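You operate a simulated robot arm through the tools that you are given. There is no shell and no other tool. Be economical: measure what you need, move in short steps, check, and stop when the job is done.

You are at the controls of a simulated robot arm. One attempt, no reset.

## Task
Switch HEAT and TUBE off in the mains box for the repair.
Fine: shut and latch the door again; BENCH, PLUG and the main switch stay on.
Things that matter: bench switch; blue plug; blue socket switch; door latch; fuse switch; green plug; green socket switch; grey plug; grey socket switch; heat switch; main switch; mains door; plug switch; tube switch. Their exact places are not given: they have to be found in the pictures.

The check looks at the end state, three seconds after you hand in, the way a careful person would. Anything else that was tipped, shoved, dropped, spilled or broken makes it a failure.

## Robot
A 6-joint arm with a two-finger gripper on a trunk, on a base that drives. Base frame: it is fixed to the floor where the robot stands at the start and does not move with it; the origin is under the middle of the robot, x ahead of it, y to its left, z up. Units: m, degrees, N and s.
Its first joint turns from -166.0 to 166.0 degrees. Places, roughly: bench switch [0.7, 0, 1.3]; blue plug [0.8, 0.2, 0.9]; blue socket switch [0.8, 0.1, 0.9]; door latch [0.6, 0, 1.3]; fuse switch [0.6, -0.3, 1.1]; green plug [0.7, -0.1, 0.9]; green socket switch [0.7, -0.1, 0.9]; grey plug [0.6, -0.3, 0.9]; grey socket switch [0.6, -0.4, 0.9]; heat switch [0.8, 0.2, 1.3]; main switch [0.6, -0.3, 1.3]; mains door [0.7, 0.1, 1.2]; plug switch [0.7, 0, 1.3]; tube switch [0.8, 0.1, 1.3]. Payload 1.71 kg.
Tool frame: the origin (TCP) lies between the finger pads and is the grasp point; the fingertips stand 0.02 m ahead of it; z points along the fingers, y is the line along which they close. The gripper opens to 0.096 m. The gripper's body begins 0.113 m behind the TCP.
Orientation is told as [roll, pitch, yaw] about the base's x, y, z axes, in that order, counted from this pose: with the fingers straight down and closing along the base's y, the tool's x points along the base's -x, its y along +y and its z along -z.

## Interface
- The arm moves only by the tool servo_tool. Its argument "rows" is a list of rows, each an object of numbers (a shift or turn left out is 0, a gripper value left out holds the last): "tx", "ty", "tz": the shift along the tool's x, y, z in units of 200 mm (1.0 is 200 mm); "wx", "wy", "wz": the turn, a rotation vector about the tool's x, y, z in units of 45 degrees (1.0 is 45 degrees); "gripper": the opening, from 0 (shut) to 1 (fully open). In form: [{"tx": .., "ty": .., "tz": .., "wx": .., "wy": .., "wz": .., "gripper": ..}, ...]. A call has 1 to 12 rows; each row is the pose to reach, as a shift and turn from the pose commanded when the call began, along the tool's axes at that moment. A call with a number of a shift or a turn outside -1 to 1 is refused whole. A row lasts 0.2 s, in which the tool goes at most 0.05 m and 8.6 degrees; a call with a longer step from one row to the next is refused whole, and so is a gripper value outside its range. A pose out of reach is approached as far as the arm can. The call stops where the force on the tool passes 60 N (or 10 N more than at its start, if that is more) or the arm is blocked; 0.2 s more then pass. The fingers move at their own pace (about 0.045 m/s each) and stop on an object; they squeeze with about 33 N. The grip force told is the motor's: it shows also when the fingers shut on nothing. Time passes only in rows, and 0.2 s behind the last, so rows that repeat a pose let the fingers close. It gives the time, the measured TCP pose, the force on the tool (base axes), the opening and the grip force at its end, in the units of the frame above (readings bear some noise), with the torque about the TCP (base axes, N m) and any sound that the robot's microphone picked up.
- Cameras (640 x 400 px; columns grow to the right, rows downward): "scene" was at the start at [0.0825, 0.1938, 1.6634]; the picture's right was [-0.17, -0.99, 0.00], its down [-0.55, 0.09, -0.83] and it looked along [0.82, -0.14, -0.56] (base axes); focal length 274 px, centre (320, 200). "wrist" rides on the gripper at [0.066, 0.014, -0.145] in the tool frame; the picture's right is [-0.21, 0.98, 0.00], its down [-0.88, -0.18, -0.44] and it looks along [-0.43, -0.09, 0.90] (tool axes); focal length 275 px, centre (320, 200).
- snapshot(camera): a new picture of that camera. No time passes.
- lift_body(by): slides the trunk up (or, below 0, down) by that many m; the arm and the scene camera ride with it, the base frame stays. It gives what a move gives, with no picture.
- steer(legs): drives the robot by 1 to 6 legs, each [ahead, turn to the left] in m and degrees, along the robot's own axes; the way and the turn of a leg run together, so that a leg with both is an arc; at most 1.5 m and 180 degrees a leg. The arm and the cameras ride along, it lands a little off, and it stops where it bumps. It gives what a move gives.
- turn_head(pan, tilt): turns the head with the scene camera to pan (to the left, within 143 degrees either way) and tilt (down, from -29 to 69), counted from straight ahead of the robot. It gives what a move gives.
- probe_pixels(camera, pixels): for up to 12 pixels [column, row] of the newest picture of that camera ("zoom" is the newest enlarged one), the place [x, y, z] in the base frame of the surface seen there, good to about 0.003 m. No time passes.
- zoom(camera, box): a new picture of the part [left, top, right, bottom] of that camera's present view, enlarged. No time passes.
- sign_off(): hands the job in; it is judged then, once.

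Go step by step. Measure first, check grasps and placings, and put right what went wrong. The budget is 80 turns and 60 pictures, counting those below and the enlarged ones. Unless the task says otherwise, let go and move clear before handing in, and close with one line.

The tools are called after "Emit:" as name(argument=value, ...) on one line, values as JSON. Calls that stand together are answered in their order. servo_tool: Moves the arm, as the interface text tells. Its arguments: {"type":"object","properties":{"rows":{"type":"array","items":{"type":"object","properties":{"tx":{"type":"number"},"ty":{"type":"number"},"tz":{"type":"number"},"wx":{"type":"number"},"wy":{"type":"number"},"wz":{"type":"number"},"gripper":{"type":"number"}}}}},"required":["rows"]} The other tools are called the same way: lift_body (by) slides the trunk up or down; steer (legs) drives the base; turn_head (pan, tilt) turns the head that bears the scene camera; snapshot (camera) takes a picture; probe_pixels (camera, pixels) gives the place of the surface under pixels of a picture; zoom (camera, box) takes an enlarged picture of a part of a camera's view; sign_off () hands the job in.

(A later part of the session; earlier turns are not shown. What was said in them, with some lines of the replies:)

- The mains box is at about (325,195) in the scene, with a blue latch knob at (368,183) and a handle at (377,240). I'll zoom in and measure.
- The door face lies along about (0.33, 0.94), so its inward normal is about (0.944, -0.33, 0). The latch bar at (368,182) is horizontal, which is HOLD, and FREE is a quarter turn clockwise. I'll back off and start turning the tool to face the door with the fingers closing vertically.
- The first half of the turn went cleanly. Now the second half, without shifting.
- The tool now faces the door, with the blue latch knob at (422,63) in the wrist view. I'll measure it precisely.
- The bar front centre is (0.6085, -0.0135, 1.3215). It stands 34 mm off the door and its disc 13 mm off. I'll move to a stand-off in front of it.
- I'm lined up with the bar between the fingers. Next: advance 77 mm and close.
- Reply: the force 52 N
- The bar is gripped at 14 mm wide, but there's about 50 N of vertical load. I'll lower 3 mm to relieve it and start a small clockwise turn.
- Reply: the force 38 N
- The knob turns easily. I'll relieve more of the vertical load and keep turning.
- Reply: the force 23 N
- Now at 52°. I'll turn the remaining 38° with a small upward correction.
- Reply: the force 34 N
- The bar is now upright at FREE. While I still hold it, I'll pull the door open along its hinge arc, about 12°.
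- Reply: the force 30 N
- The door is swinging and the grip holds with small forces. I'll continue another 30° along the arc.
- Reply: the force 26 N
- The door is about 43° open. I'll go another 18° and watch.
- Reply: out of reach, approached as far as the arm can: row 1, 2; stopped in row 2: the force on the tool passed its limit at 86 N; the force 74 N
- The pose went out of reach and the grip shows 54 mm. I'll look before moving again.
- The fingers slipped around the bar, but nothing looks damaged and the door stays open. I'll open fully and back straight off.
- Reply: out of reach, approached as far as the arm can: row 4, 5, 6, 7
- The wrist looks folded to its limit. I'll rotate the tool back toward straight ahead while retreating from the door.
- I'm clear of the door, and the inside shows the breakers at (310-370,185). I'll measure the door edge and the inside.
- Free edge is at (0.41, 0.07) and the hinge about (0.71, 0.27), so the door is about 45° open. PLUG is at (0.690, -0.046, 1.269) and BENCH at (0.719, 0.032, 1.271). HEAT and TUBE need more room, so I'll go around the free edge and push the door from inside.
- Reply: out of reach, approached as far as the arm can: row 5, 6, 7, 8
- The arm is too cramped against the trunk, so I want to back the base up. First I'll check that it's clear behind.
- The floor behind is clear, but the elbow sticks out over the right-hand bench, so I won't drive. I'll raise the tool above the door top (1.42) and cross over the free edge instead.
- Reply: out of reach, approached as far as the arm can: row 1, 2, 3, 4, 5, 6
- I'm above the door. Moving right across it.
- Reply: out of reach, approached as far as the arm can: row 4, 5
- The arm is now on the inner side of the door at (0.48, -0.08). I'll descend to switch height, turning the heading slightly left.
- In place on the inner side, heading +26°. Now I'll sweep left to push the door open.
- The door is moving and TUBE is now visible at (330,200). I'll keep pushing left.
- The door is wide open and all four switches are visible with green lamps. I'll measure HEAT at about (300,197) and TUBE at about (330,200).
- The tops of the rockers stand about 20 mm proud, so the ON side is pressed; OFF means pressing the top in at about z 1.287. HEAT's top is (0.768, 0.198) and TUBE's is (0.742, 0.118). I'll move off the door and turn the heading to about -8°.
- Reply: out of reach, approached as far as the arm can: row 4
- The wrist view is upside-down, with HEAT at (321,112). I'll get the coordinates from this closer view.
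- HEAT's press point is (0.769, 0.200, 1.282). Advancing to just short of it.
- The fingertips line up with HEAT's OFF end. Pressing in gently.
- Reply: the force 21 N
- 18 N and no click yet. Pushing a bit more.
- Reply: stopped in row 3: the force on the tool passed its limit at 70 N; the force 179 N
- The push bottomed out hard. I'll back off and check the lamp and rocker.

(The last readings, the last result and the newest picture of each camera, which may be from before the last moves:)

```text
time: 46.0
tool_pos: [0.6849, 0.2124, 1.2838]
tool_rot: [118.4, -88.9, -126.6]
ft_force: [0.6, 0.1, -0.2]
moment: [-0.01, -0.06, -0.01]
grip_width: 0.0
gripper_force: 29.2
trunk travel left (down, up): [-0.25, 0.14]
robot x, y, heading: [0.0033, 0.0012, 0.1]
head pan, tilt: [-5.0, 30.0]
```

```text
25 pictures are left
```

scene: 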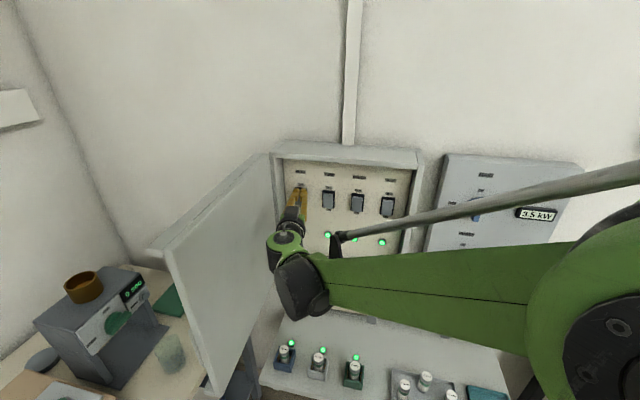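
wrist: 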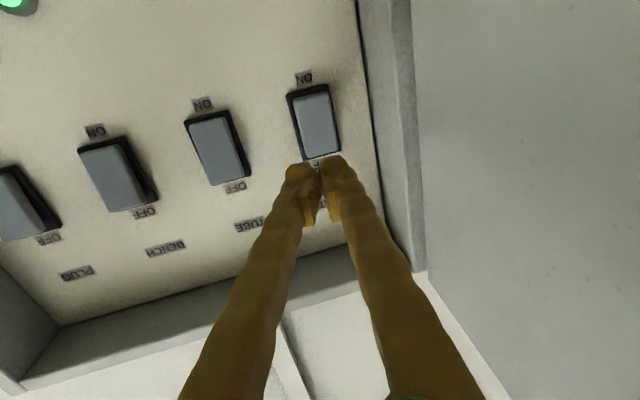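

HEAT's rocker looks slightly different. I'll probe its tilt.

Emit:
probe_pixels(camera="wrist", pixels=[[324, 152], [312, 98], [318, 125], [230, 180], [208, 120], [220, 150]])

Emit:
zoom(camera="scene", box=[260, 150, 420, 260])

```text
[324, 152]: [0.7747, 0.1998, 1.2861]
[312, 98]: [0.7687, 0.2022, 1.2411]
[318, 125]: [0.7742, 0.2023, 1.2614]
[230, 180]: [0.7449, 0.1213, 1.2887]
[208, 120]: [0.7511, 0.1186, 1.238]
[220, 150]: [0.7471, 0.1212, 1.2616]
```

```text
3.64 times, centred on (340, 205) of scene
```

zoom: 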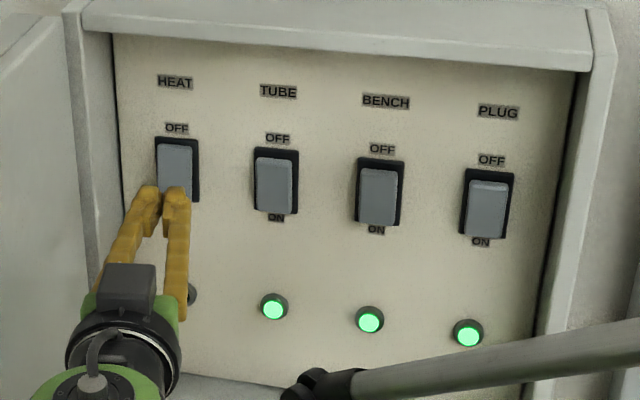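

HEAT is off: its rocker is reversed and its lamp is dark. Shifting to TUBE.

Emit:
servo_tool(rows=[{"tz": -0.07}, {"tz": -0.07, "ty": -0.2, "tx": 0.01}, {"tz": -0.07, "ty": -0.415, "tx": 0.015}, {"tz": -0.07, "ty": -0.415, "tx": 0.015}])

Emit:
snapshot(camera="wrist")

```text
time: 47.0
tool_pos: [0.6618, 0.1323, 1.2793]
tool_rot: [111.0, -89.1, -118.9]
ft_force: [0.6, -0.5, -1.6]
moment: [-0.01, -0.1, 0.1]
grip_width: 0.0001
gripper_force: 29.7
trunk travel left (down, up): [-0.25, 0.14]
robot x, y, heading: [-0.0004, -0.0015, 0.0]
head pan, tilt: [-5.0, 30.0]
```

```text
23 pictures are left
```

wrist: 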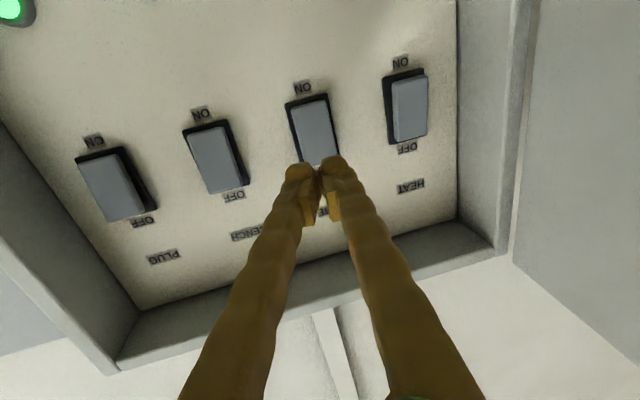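

Lined up with TUBE's OFF end. Pressing.

Emit:
servo_tool(rows=[{"tz": 0.15, "tx": -0.015}, {"tz": 0.26, "tx": -0.015}, {"tz": 0.3, "tx": -0.015}, {"tz": 0.32, "tx": -0.015}, {"tz": 0.335, "tx": -0.015}, {"tz": 0.35, "tx": -0.015}, {"tz": 0.365, "tx": -0.015}, {"tz": 0.375, "tx": -0.015}, {"tz": 0.375, "tx": -0.015}])

Emit:
servo_tool(rows=[{"tz": -0.1}, {"tz": -0.3}, {"tz": -0.5}, {"tz": -0.5}])

Emit:
zoom(camera="scene", box=[260, 150, 420, 260])

```text
time: 47.5
tool_pos: [0.7223, 0.1257, 1.269]
tool_rot: [53.0, -89.3, -61.2]
ft_force: [-1.1, 0.0, -0.5]
moment: [0.02, 0.0, 0.08]
grip_width: 0.0
gripper_force: 29.0
trunk travel left (down, up): [-0.25, 0.14]
robot x, y, heading: [-0.0042, 0.0016, -0.1]
head pan, tilt: [-5.0, 30.0]
stopped in row 2: the force on the tool passed its limit at 295 N (the readings are from after the stop); the commanded pose is now the measured one
```

```text
time: 48.5
tool_pos: [0.6304, 0.1416, 1.2674]
tool_rot: [34.9, -89.2, -42.9]
ft_force: [0.1, -0.1, -0.1]
moment: [-0.01, 0.02, 0.02]
grip_width: 0.0
gripper_force: 29.0
trunk travel left (down, up): [-0.25, 0.14]
robot x, y, heading: [0.003, 0.0036, -0.1]
head pan, tilt: [-5.0, 30.0]
```

```text
3.64 times, centred on (340, 205) of scene
```

zoom: 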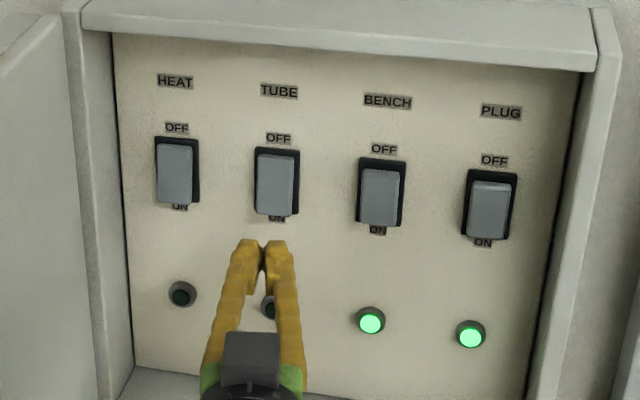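

TUBE's lamp looks dark but is partly hidden, and there was a force spike. I'll back away and check properly.

Emit:
servo_tool(rows=[{"tz": -0.2}, {"tz": -0.4, "ty": -0.15}, {"tz": -0.5, "ty": -0.3}, {"tz": -0.5, "ty": -0.4}, {"tz": -0.5, "ty": -0.4}])

Emit:
zoom(camera="scene", box=[260, 150, 420, 260])

Emit:
snapshot(camera="wrist")

```text
time: 49.8
tool_pos: [0.5195, 0.0771, 1.2688]
tool_rot: [39.0, -89.2, -47.1]
ft_force: [-0.7, -0.3, 0.2]
moment: [-0.02, 0.03, 0.01]
grip_width: 0.0
gripper_force: 29.2
trunk travel left (down, up): [-0.25, 0.14]
robot x, y, heading: [-0.0043, -0.0008, -0.3]
head pan, tilt: [-5.0, 30.0]
```

```text
3.64 times, centred on (340, 205) of scene
```

zoom: 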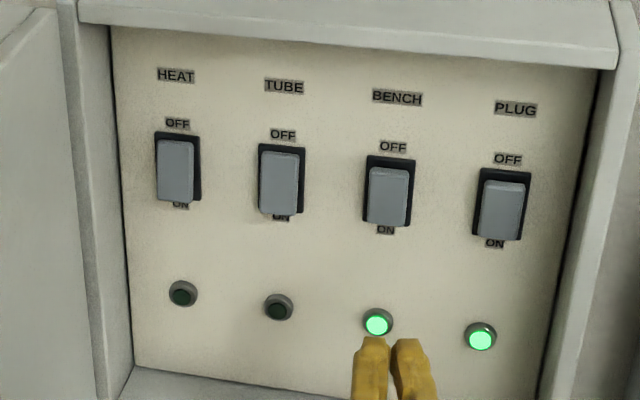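

```text
20 pictures are left
```

wrist: 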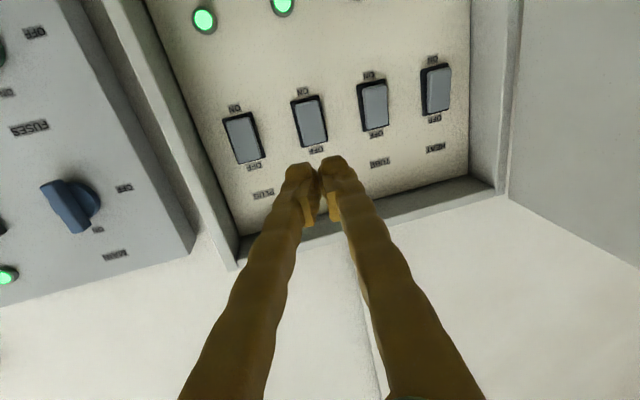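

Both HEAT and TUBE lamps are dark, and BENCH, PLUG and main are still green. Next is closing the door: go up over it, point the fingers down, and push it from outside. Raising first.

Emit:
servo_tool(rows=[{"tx": -0.2, "tz": -0.1}, {"tx": -0.4, "tz": -0.2}, {"tx": -0.6, "tz": -0.3}, {"tx": -0.8, "tz": -0.3}, {"tx": -1, "tz": -0.3}, {"tx": -1, "tz": -0.3}])

Emit:
servo_tool(rows=[{"tx": -0.2}, {"tx": -0.4, "wy": 0.1}, {"tx": -0.5, "wy": 0.25}, {"tx": -0.5, "wy": 0.42}, {"tx": -0.5, "wy": 0.6}, {"tx": -0.5, "wy": 0.78}, {"tx": -0.5, "wy": 0.95}, {"tx": -0.5, "wy": 0.95}])

Emit:
snapshot(camera="scene")

```text
time: 51.1
tool_pos: [0.4616, 0.0818, 1.4698]
tool_rot: [38.7, -89.1, -47.1]
ft_force: [0.7, 0.5, -0.2]
moment: [-0.02, 0.01, 0.0]
grip_width: 0.0
gripper_force: 29.7
trunk travel left (down, up): [-0.25, 0.14]
robot x, y, heading: [-0.0001, -0.0005, 0.0]
head pan, tilt: [-5.0, 30.0]
```

```text
time: 53.0
tool_pos: [0.4692, 0.0805, 1.5672]
tool_rot: [0.7, -46.3, -8.6]
ft_force: [-0.4, 0.2, 0.1]
moment: [-0.01, -0.04, -0.01]
grip_width: 0.0002
gripper_force: 29.4
trunk travel left (down, up): [-0.25, 0.14]
robot x, y, heading: [-0.0022, -0.0001, -0.1]
head pan, tilt: [-5.0, 30.0]
```

```text
19 pictures are left
```

scene: 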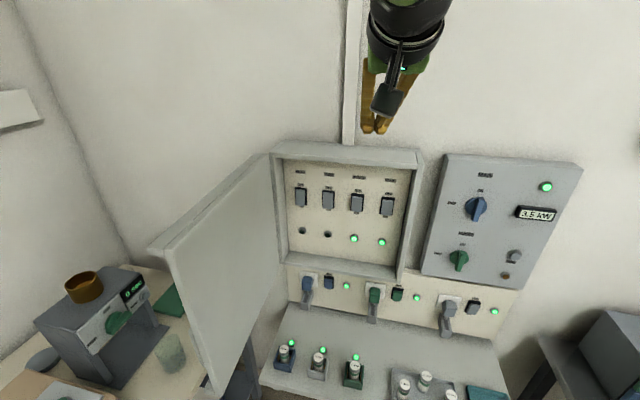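

Everything's clear; main and other lamps are lit. I'll measure the door's top edge while finishing the pitch to straight down.

Emit:
probe_pixels(camera="scene", pixels=[[160, 248], [165, 255], [268, 158], [210, 205], [190, 270], [250, 250]])

Emit:
servo_tool(rows=[{"wy": 0.18}, {"wy": 0.36}, {"wy": 0.54}, {"wy": 0.72}, {"wy": 0.9}, {"wy": 1.0}, {"wy": 1.0}])

```text
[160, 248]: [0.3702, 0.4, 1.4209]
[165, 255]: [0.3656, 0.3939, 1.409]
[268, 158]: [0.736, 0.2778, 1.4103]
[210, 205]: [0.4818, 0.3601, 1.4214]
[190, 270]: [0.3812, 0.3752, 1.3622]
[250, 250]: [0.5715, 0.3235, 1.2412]
```

```text
time: 54.5
tool_pos: [0.4556, 0.0819, 1.5699]
tool_rot: [0.4, -1.7, -8.2]
ft_force: [-0.4, -0.4, 0.2]
moment: [0.02, -0.04, 0.0]
grip_width: 0.0
gripper_force: 29.5
trunk travel left (down, up): [-0.25, 0.14]
robot x, y, heading: [-0.0008, -0.0036, 0.3]
head pan, tilt: [-5.0, 30.0]
```

The tool now points down and the door is about 90° open (edge at (0.37, 0.40), hinge about (0.735, 0.28)). I'll move over it to its outer side.

Emit:
servo_tool(rows=[{"ty": 0.2, "tx": 0.04}, {"ty": 0.4, "tx": 0.09}, {"ty": 0.6, "tx": 0.13}, {"ty": 0.8, "tx": 0.18}, {"ty": 0.95, "tx": 0.22}, {"ty": 0.95, "tx": 0.22}])

Emit:
servo_tool(rows=[{"ty": 0.2, "tx": 0.04}, {"ty": 0.4, "tx": 0.09}, {"ty": 0.6, "tx": 0.13}, {"ty": 0.8, "tx": 0.18}, {"ty": 0.95, "tx": 0.22}, {"ty": 0.95, "tx": 0.22}])

Emit:
snapshot(camera="wrist")

```text
time: 56.0
tool_pos: [0.4462, 0.2749, 1.5683]
tool_rot: [0.6, -1.7, -8.2]
ft_force: [-1.0, 0.3, 0.4]
moment: [0.01, -0.1, -0.01]
grip_width: 0.0
gripper_force: 29.3
trunk travel left (down, up): [-0.25, 0.14]
robot x, y, heading: [-0.0028, 0.0011, -0.1]
head pan, tilt: [-5.0, 30.0]
```

```text
time: 57.4
tool_pos: [0.4293, 0.4707, 1.5682]
tool_rot: [0.4, -1.5, -8.2]
ft_force: [-0.6, 0.3, 0.4]
moment: [-0.03, -0.03, -0.02]
grip_width: 0.0
gripper_force: 29.3
trunk travel left (down, up): [-0.25, 0.14]
robot x, y, heading: [0.0011, -0.0007, -0.1]
head pan, tilt: [-5.0, 30.0]
```

```text
18 pictures are left
```

wrist: 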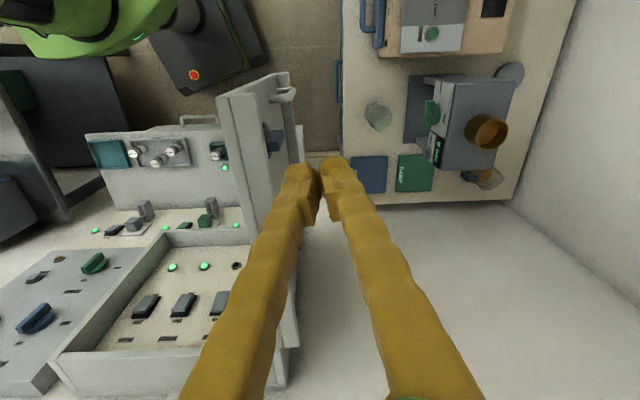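

On the outer side. Descending so the tips sit at about z 1.355, just above the knob.

Emit:
servo_tool(rows=[{"tz": 0.2}, {"tz": 0.4}, {"tz": 0.6}, {"tz": 0.8}, {"tz": 0.97}, {"tz": 0.97}])

Emit:
snapshot(camera="scene")

```text
time: 58.8
tool_pos: [0.4361, 0.4713, 1.3742]
tool_rot: [0.5, -1.6, -8.3]
ft_force: [0.1, 0.4, 0.2]
moment: [-0.01, 0.04, 0.0]
grip_width: 0.0
gripper_force: 29.7
trunk travel left (down, up): [-0.25, 0.14]
robot x, y, heading: [0.004, 0.0009, -0.1]
head pan, tilt: [-5.0, 30.0]
```

```text
17 pictures are left
```

scene: 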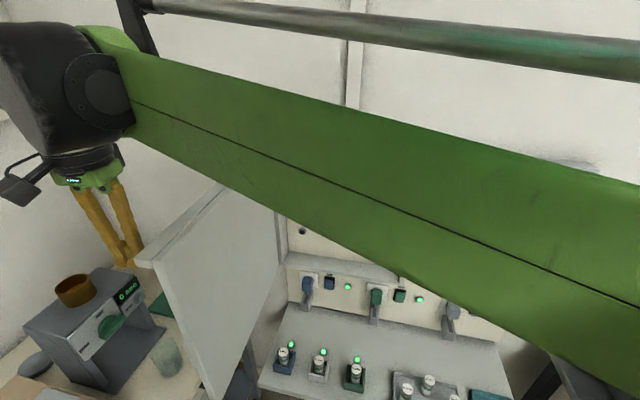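

Pushing the door toward closed.

Emit:
servo_tool(rows=[{"ty": -0.15, "tx": -0.05}, {"ty": -0.3, "tx": -0.1}, {"ty": -0.45, "tx": -0.14}, {"ty": -0.6, "tx": -0.17}, {"ty": -0.75, "tx": -0.19}, {"ty": -0.9, "tx": -0.21}, {"ty": -1, "tx": -0.22}, {"ty": -1, "tx": -0.22}])

Emit:
snapshot(camera="wrist")

```text
time: 60.5
tool_pos: [0.4522, 0.2655, 1.3751]
tool_rot: [0.5, -1.5, -8.2]
ft_force: [-0.4, -0.2, 0.6]
moment: [0.01, 0.0, 0.0]
grip_width: 0.0
gripper_force: 29.2
trunk travel left (down, up): [-0.25, 0.14]
robot x, y, heading: [0.0023, 0.0038, -0.1]
head pan, tilt: [-5.0, 30.0]
```

```text
16 pictures are left
```

wrist: 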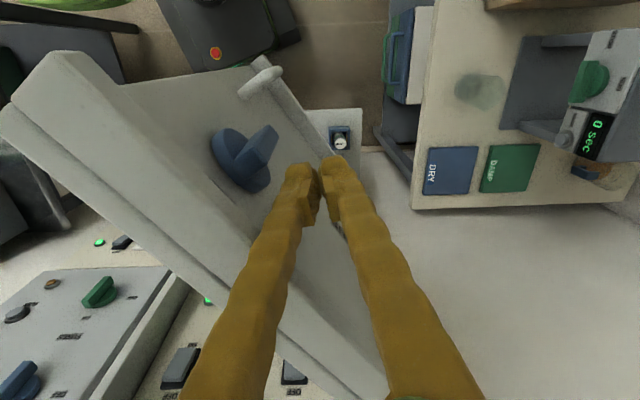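

The door is following. Continuing along the arc to nearly shut.

Emit:
servo_tool(rows=[{"ty": -0.18, "tx": -0.06}, {"ty": -0.36, "tx": -0.14}, {"ty": -0.53, "tx": -0.23}, {"ty": -0.7, "tx": -0.33}, {"ty": -0.84, "tx": -0.51}, {"ty": -0.92, "tx": -0.62}, {"ty": -1, "tx": -0.72}, {"ty": -1, "tx": -0.72}])

Emit:
snapshot(camera="wrist")

```text
time: 62.4
tool_pos: [0.5657, 0.0479, 1.3756]
tool_rot: [0.5, -1.5, -8.2]
ft_force: [0.5, 0.1, -0.1]
moment: [-0.02, 0.05, 0.01]
grip_width: 0.0
gripper_force: 29.1
trunk travel left (down, up): [-0.25, 0.14]
robot x, y, heading: [0.0015, 0.0013, -0.0]
head pan, tilt: [-5.0, 30.0]
```

```text
15 pictures are left
```

wrist: 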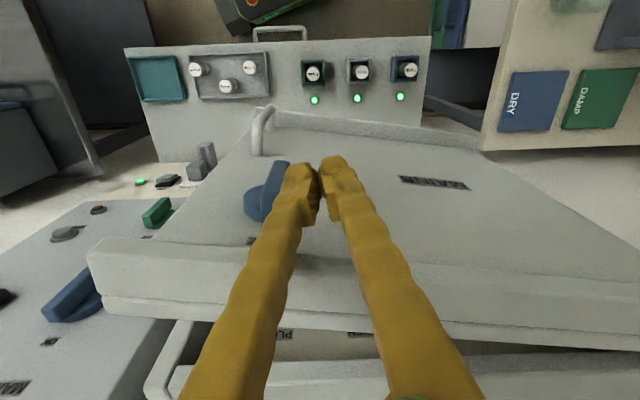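

About 10° remains. Pushing it shut along the door normal, stopping on force.

Emit:
servo_tool(rows=[{"tx": -0.1, "ty": -0.03}, {"tx": -0.18, "ty": -0.04}, {"tx": -0.22, "ty": -0.05}, {"tx": -0.26, "ty": -0.06}, {"tx": -0.29, "ty": -0.065}, {"tx": -0.32, "ty": -0.07}, {"tx": -0.32, "ty": -0.07}])

Emit:
snapshot(camera="wrist")

```text
time: 64.0
tool_pos: [0.6197, 0.0277, 1.3818]
tool_rot: [0.6, -1.9, -8.1]
ft_force: [-19.5, 14.3, -8.1]
moment: [-0.15, -0.4, -0.38]
grip_width: 0.0001
gripper_force: 29.3
trunk travel left (down, up): [-0.25, 0.14]
robot x, y, heading: [-0.0039, 0.0028, 0.1]
head pan, tilt: [-5.0, 30.0]
```

```text
14 pictures are left
```

wrist: 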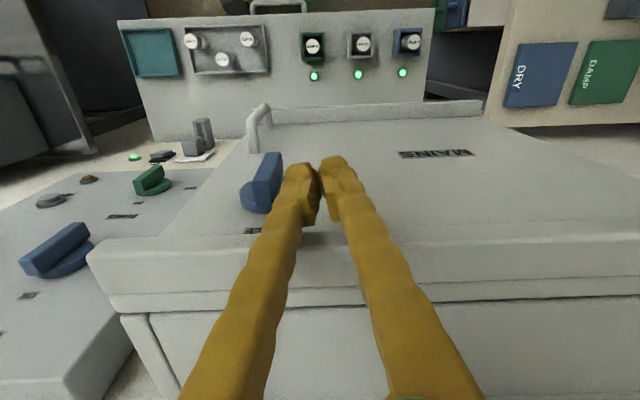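

The door is shut flush. I'll retreat and turn the tool to face the latch again, this time with the fingers closing horizontally to match the upright bar.

Emit:
servo_tool(rows=[{"tx": 0.15}, {"tx": 0.35}, {"tx": 0.55, "wz": 0.1}, {"tx": 0.65, "ty": -0.05, "wz": 0.22}, {"tx": 0.65, "ty": -0.05, "wz": 0.22}])

Emit:
servo_tool(rows=[{"wy": -0.17}, {"wy": -0.34}, {"wy": -0.51}, {"wy": -0.68}, {"wy": -0.85}, {"wy": -1}, {"wy": -1}])

Emit:
servo_tool(rows=[{"wy": -0.17}, {"wy": -0.34}, {"wy": -0.51}, {"wy": -0.68}, {"wy": -0.85}, {"wy": -0.96, "gripper": 0.6}, {"wy": -0.96, "gripper": 0.6}, {"wy": -0.96, "gripper": 0.6}])

Emit:
snapshot(camera="wrist")

Emit:
snapshot(camera="scene")

```text
time: 65.2
tool_pos: [0.4947, 0.0342, 1.3749]
tool_rot: [0.7, -1.4, -18.2]
ft_force: [0.8, -0.4, 0.2]
moment: [-0.01, -0.03, 0.0]
grip_width: 0.0
gripper_force: 29.4
trunk travel left (down, up): [-0.25, 0.14]
robot x, y, heading: [0.0031, 0.0, -0.1]
head pan, tilt: [-5.0, 30.0]
```

```text
time: 66.8
tool_pos: [0.4718, 0.0349, 1.383]
tool_rot: [1.5, -47.4, -19.1]
ft_force: [-1.8, -0.6, -0.8]
moment: [0.01, -0.21, 0.08]
grip_width: 0.0
gripper_force: 29.4
trunk travel left (down, up): [-0.25, 0.14]
robot x, y, heading: [-0.0004, -0.0028, 0.1]
head pan, tilt: [-5.0, 30.0]
```

```text
time: 68.5
tool_pos: [0.4895, 0.0324, 1.376]
tool_rot: [81.7, -89.2, -99.9]
ft_force: [2.0, -0.5, -1.5]
moment: [-0.04, -0.09, -0.08]
grip_width: 0.0575
gripper_force: 0.0
trunk travel left (down, up): [-0.25, 0.14]
robot x, y, heading: [0.0047, 0.0002, -0.1]
head pan, tilt: [-5.0, 30.0]
```

```text
13 pictures are left
```

wrist: 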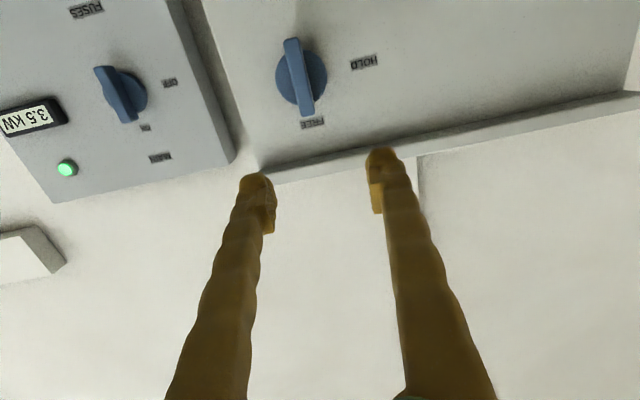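

```text
12 pictures are left
```

scene: 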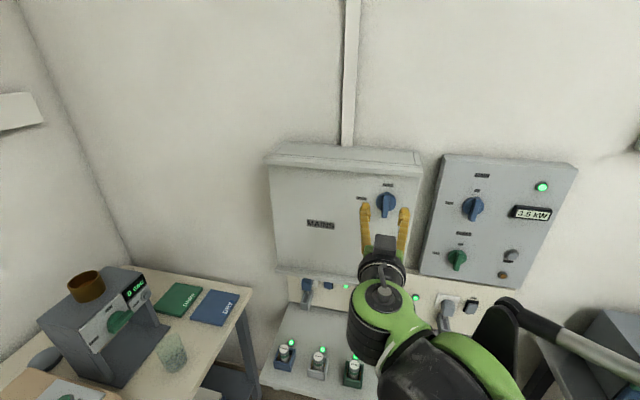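

The door is shut and the bar upright at (300,77) in the wrist view. I'll measure its position and confirm the door is flush.

Emit:
probe_pixels(camera="wrist", pixels=[[296, 60], [300, 80], [305, 103], [291, 42], [308, 113], [350, 80], [250, 60], [450, 60], [290, 140]])

```text
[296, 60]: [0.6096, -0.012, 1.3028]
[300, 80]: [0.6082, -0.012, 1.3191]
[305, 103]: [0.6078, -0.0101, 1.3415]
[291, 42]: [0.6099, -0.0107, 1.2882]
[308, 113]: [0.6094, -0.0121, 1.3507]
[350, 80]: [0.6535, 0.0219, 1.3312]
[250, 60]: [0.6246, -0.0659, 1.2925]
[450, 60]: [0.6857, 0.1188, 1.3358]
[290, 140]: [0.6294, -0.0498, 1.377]
```

The door is flush and the bar centre is (0.6085, -0.012, 1.320). I'll align, advance and grip.

Emit:
servo_tool(rows=[{"tx": 0.14, "tz": 0.05}, {"tx": 0.28, "tz": 0.15, "ty": -0.025}, {"tx": 0.28, "tz": 0.25, "ty": -0.025}, {"tx": 0.28, "tz": 0.25, "ty": -0.025}])

Emit:
snapshot(camera="wrist")

```text
time: 69.5
tool_pos: [0.5378, 0.0162, 1.3201]
tool_rot: [73.7, -89.2, -91.9]
ft_force: [0.5, -0.1, -0.2]
moment: [-0.03, -0.05, -0.02]
grip_width: 0.0575
gripper_force: 0.2
trunk travel left (down, up): [-0.25, 0.14]
robot x, y, heading: [0.004, 0.003, 0.2]
head pan, tilt: [-5.0, 30.0]
```

```text
11 pictures are left
```

wrist: 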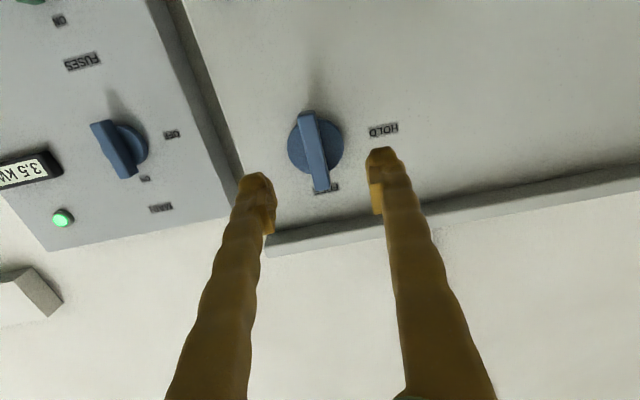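

Emit:
servo_tool(rows=[{"tz": 0.13, "ty": -0.02}, {"tz": 0.26, "ty": -0.023}, {"tz": 0.355, "ty": -0.023}, {"tz": 0.355, "ty": -0.023}, {"tz": 0.355, "ty": -0.023, "gripper": 0}, {"tz": 0.355, "ty": -0.023, "gripper": 0}, {"tz": 0.355, "ty": -0.023, "gripper": 0}, {"tz": 0.355, "ty": -0.023, "gripper": 0}])

```text
time: 71.3
tool_pos: [0.6087, -0.0119, 1.3152]
tool_rot: [59.8, -89.1, -78.0]
ft_force: [-0.3, -1.1, -13.1]
moment: [0.03, 0.32, -0.06]
grip_width: 0.0143
gripper_force: 34.9
trunk travel left (down, up): [-0.25, 0.14]
robot x, y, heading: [0.004, 0.0018, 0.0]
head pan, tilt: [-5.0, 30.0]
```

The bar is gripped at 14 mm. Turning counter-clockwise toward HOLD.

Emit:
servo_tool(rows=[{"wz": -0.15}, {"wz": -0.3}, {"wz": -0.45}, {"wz": -0.6}, {"wz": -0.75}, {"wz": -0.9}, {"wz": -0.9}])

```text
time: 73.0
tool_pos: [0.6076, -0.0136, 1.3163]
tool_rot: [-89.5, -50.2, 71.4]
ft_force: [-6.7, -21.5, -2.3]
moment: [0.19, 0.34, -0.63]
grip_width: 0.014
gripper_force: 35.5
trunk travel left (down, up): [-0.25, 0.14]
robot x, y, heading: [-0.0017, -0.0001, -0.0]
head pan, tilt: [-5.0, 30.0]
```

Going well, 50° to go.

Emit:
servo_tool(rows=[{"wz": -0.15}, {"wz": -0.3}, {"wz": -0.45}, {"wz": -0.6}, {"wz": -0.75}, {"wz": -0.9}, {"wz": -1}, {"wz": -1}])

```text
time: 74.8
tool_pos: [0.6001, -0.0121, 1.3191]
tool_rot: [-89.9, -5.3, 72.1]
ft_force: [-3.3, -9.5, -2.7]
moment: [-0.03, 0.06, 0.04]
grip_width: 0.0141
gripper_force: 35.1
trunk travel left (down, up): [-0.25, 0.14]
robot x, y, heading: [0.0038, 0.0003, 0.1]
head pan, tilt: [-5.0, 30.0]
```

5° remains; finishing the turn, then releasing and backing off.

Emit:
servo_tool(rows=[{"wz": -0.08}, {"wz": -0.15}, {"wz": -0.15}, {"wz": -0.15}])

Emit:
servo_tool(rows=[{"gripper": 0.6}, {"gripper": 0.6}, {"gripper": 0.6}, {"gripper": 0.6}, {"tz": -0.15}, {"tz": -0.35}, {"tz": -0.5}, {"tz": -0.5}])

Emit:
snapshot(camera="wrist")

Emit:
snapshot(camera="scene")

```text
time: 75.8
tool_pos: [0.6038, -0.0142, 1.3189]
tool_rot: [-89.8, 1.5, 71.9]
ft_force: [-2.5, -12.4, 32.7]
moment: [0.13, -0.48, -0.58]
grip_width: 0.0144
gripper_force: 35.0
trunk travel left (down, up): [-0.25, 0.14]
robot x, y, heading: [-0.0036, 0.0013, 0.2]
head pan, tilt: [-5.0, 30.0]
```

```text
time: 77.5
tool_pos: [0.5014, 0.0169, 1.3239]
tool_rot: [-90.2, 1.2, 71.8]
ft_force: [-0.6, -0.5, -0.4]
moment: [-0.04, -0.09, 0.1]
grip_width: 0.0576
gripper_force: 0.0
trunk travel left (down, up): [-0.25, 0.14]
robot x, y, heading: [0.0017, -0.0053, -0.2]
head pan, tilt: [-5.0, 30.0]
```

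```text
10 pictures are left
```

wrist: 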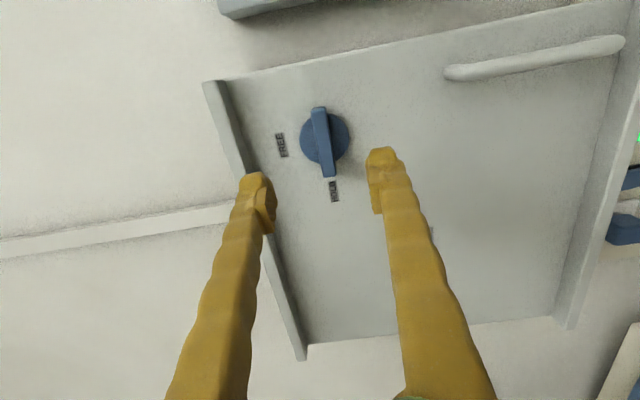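

```text
9 pictures are left
```

scene: 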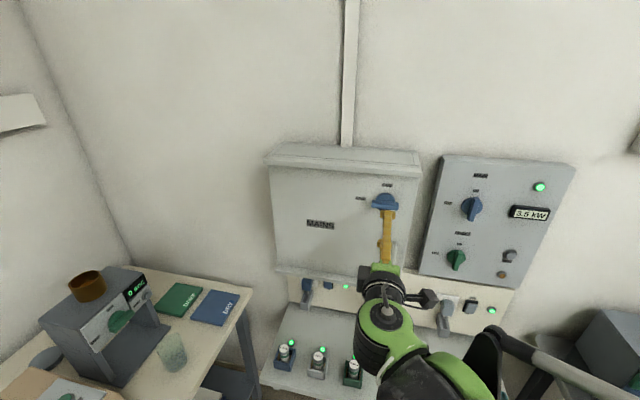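

The bar points to HOLD. I'll probe its level and the door's flushness.

Emit:
probe_pixels(camera="wrist", pixels=[[320, 115], [328, 170], [270, 110], [300, 300], [520, 280], [400, 110]])

Emit:
zoom(camera="scene", box=[260, 130, 580, 330])

```text
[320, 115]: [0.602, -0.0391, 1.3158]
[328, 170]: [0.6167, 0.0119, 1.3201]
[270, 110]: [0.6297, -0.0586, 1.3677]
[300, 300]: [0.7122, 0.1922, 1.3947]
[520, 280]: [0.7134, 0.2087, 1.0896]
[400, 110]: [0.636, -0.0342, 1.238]
```

```text
2.00 times, centred on (420, 230) of scene
```

zoom: 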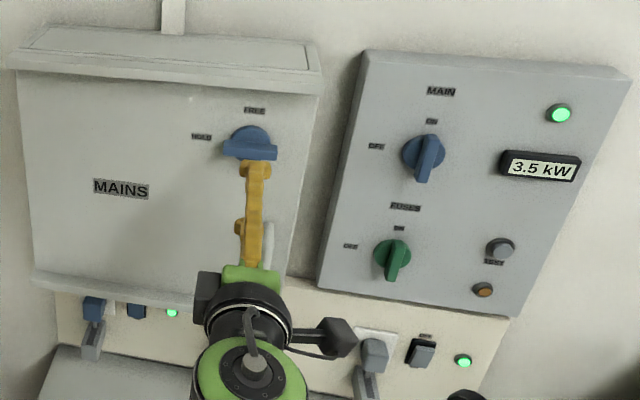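

The bar is level at HOLD and the door is flush. MAIN, FUSES and the visible socket lamps are still on, and the hand is clear, so I'm handing in.

Emit:
sign_off()

```text
The job is handed in.
```

HEAT and TUBE are switched off, the mains door is shut and latched at HOLD, and BENCH, PLUG and the main switch are still on.
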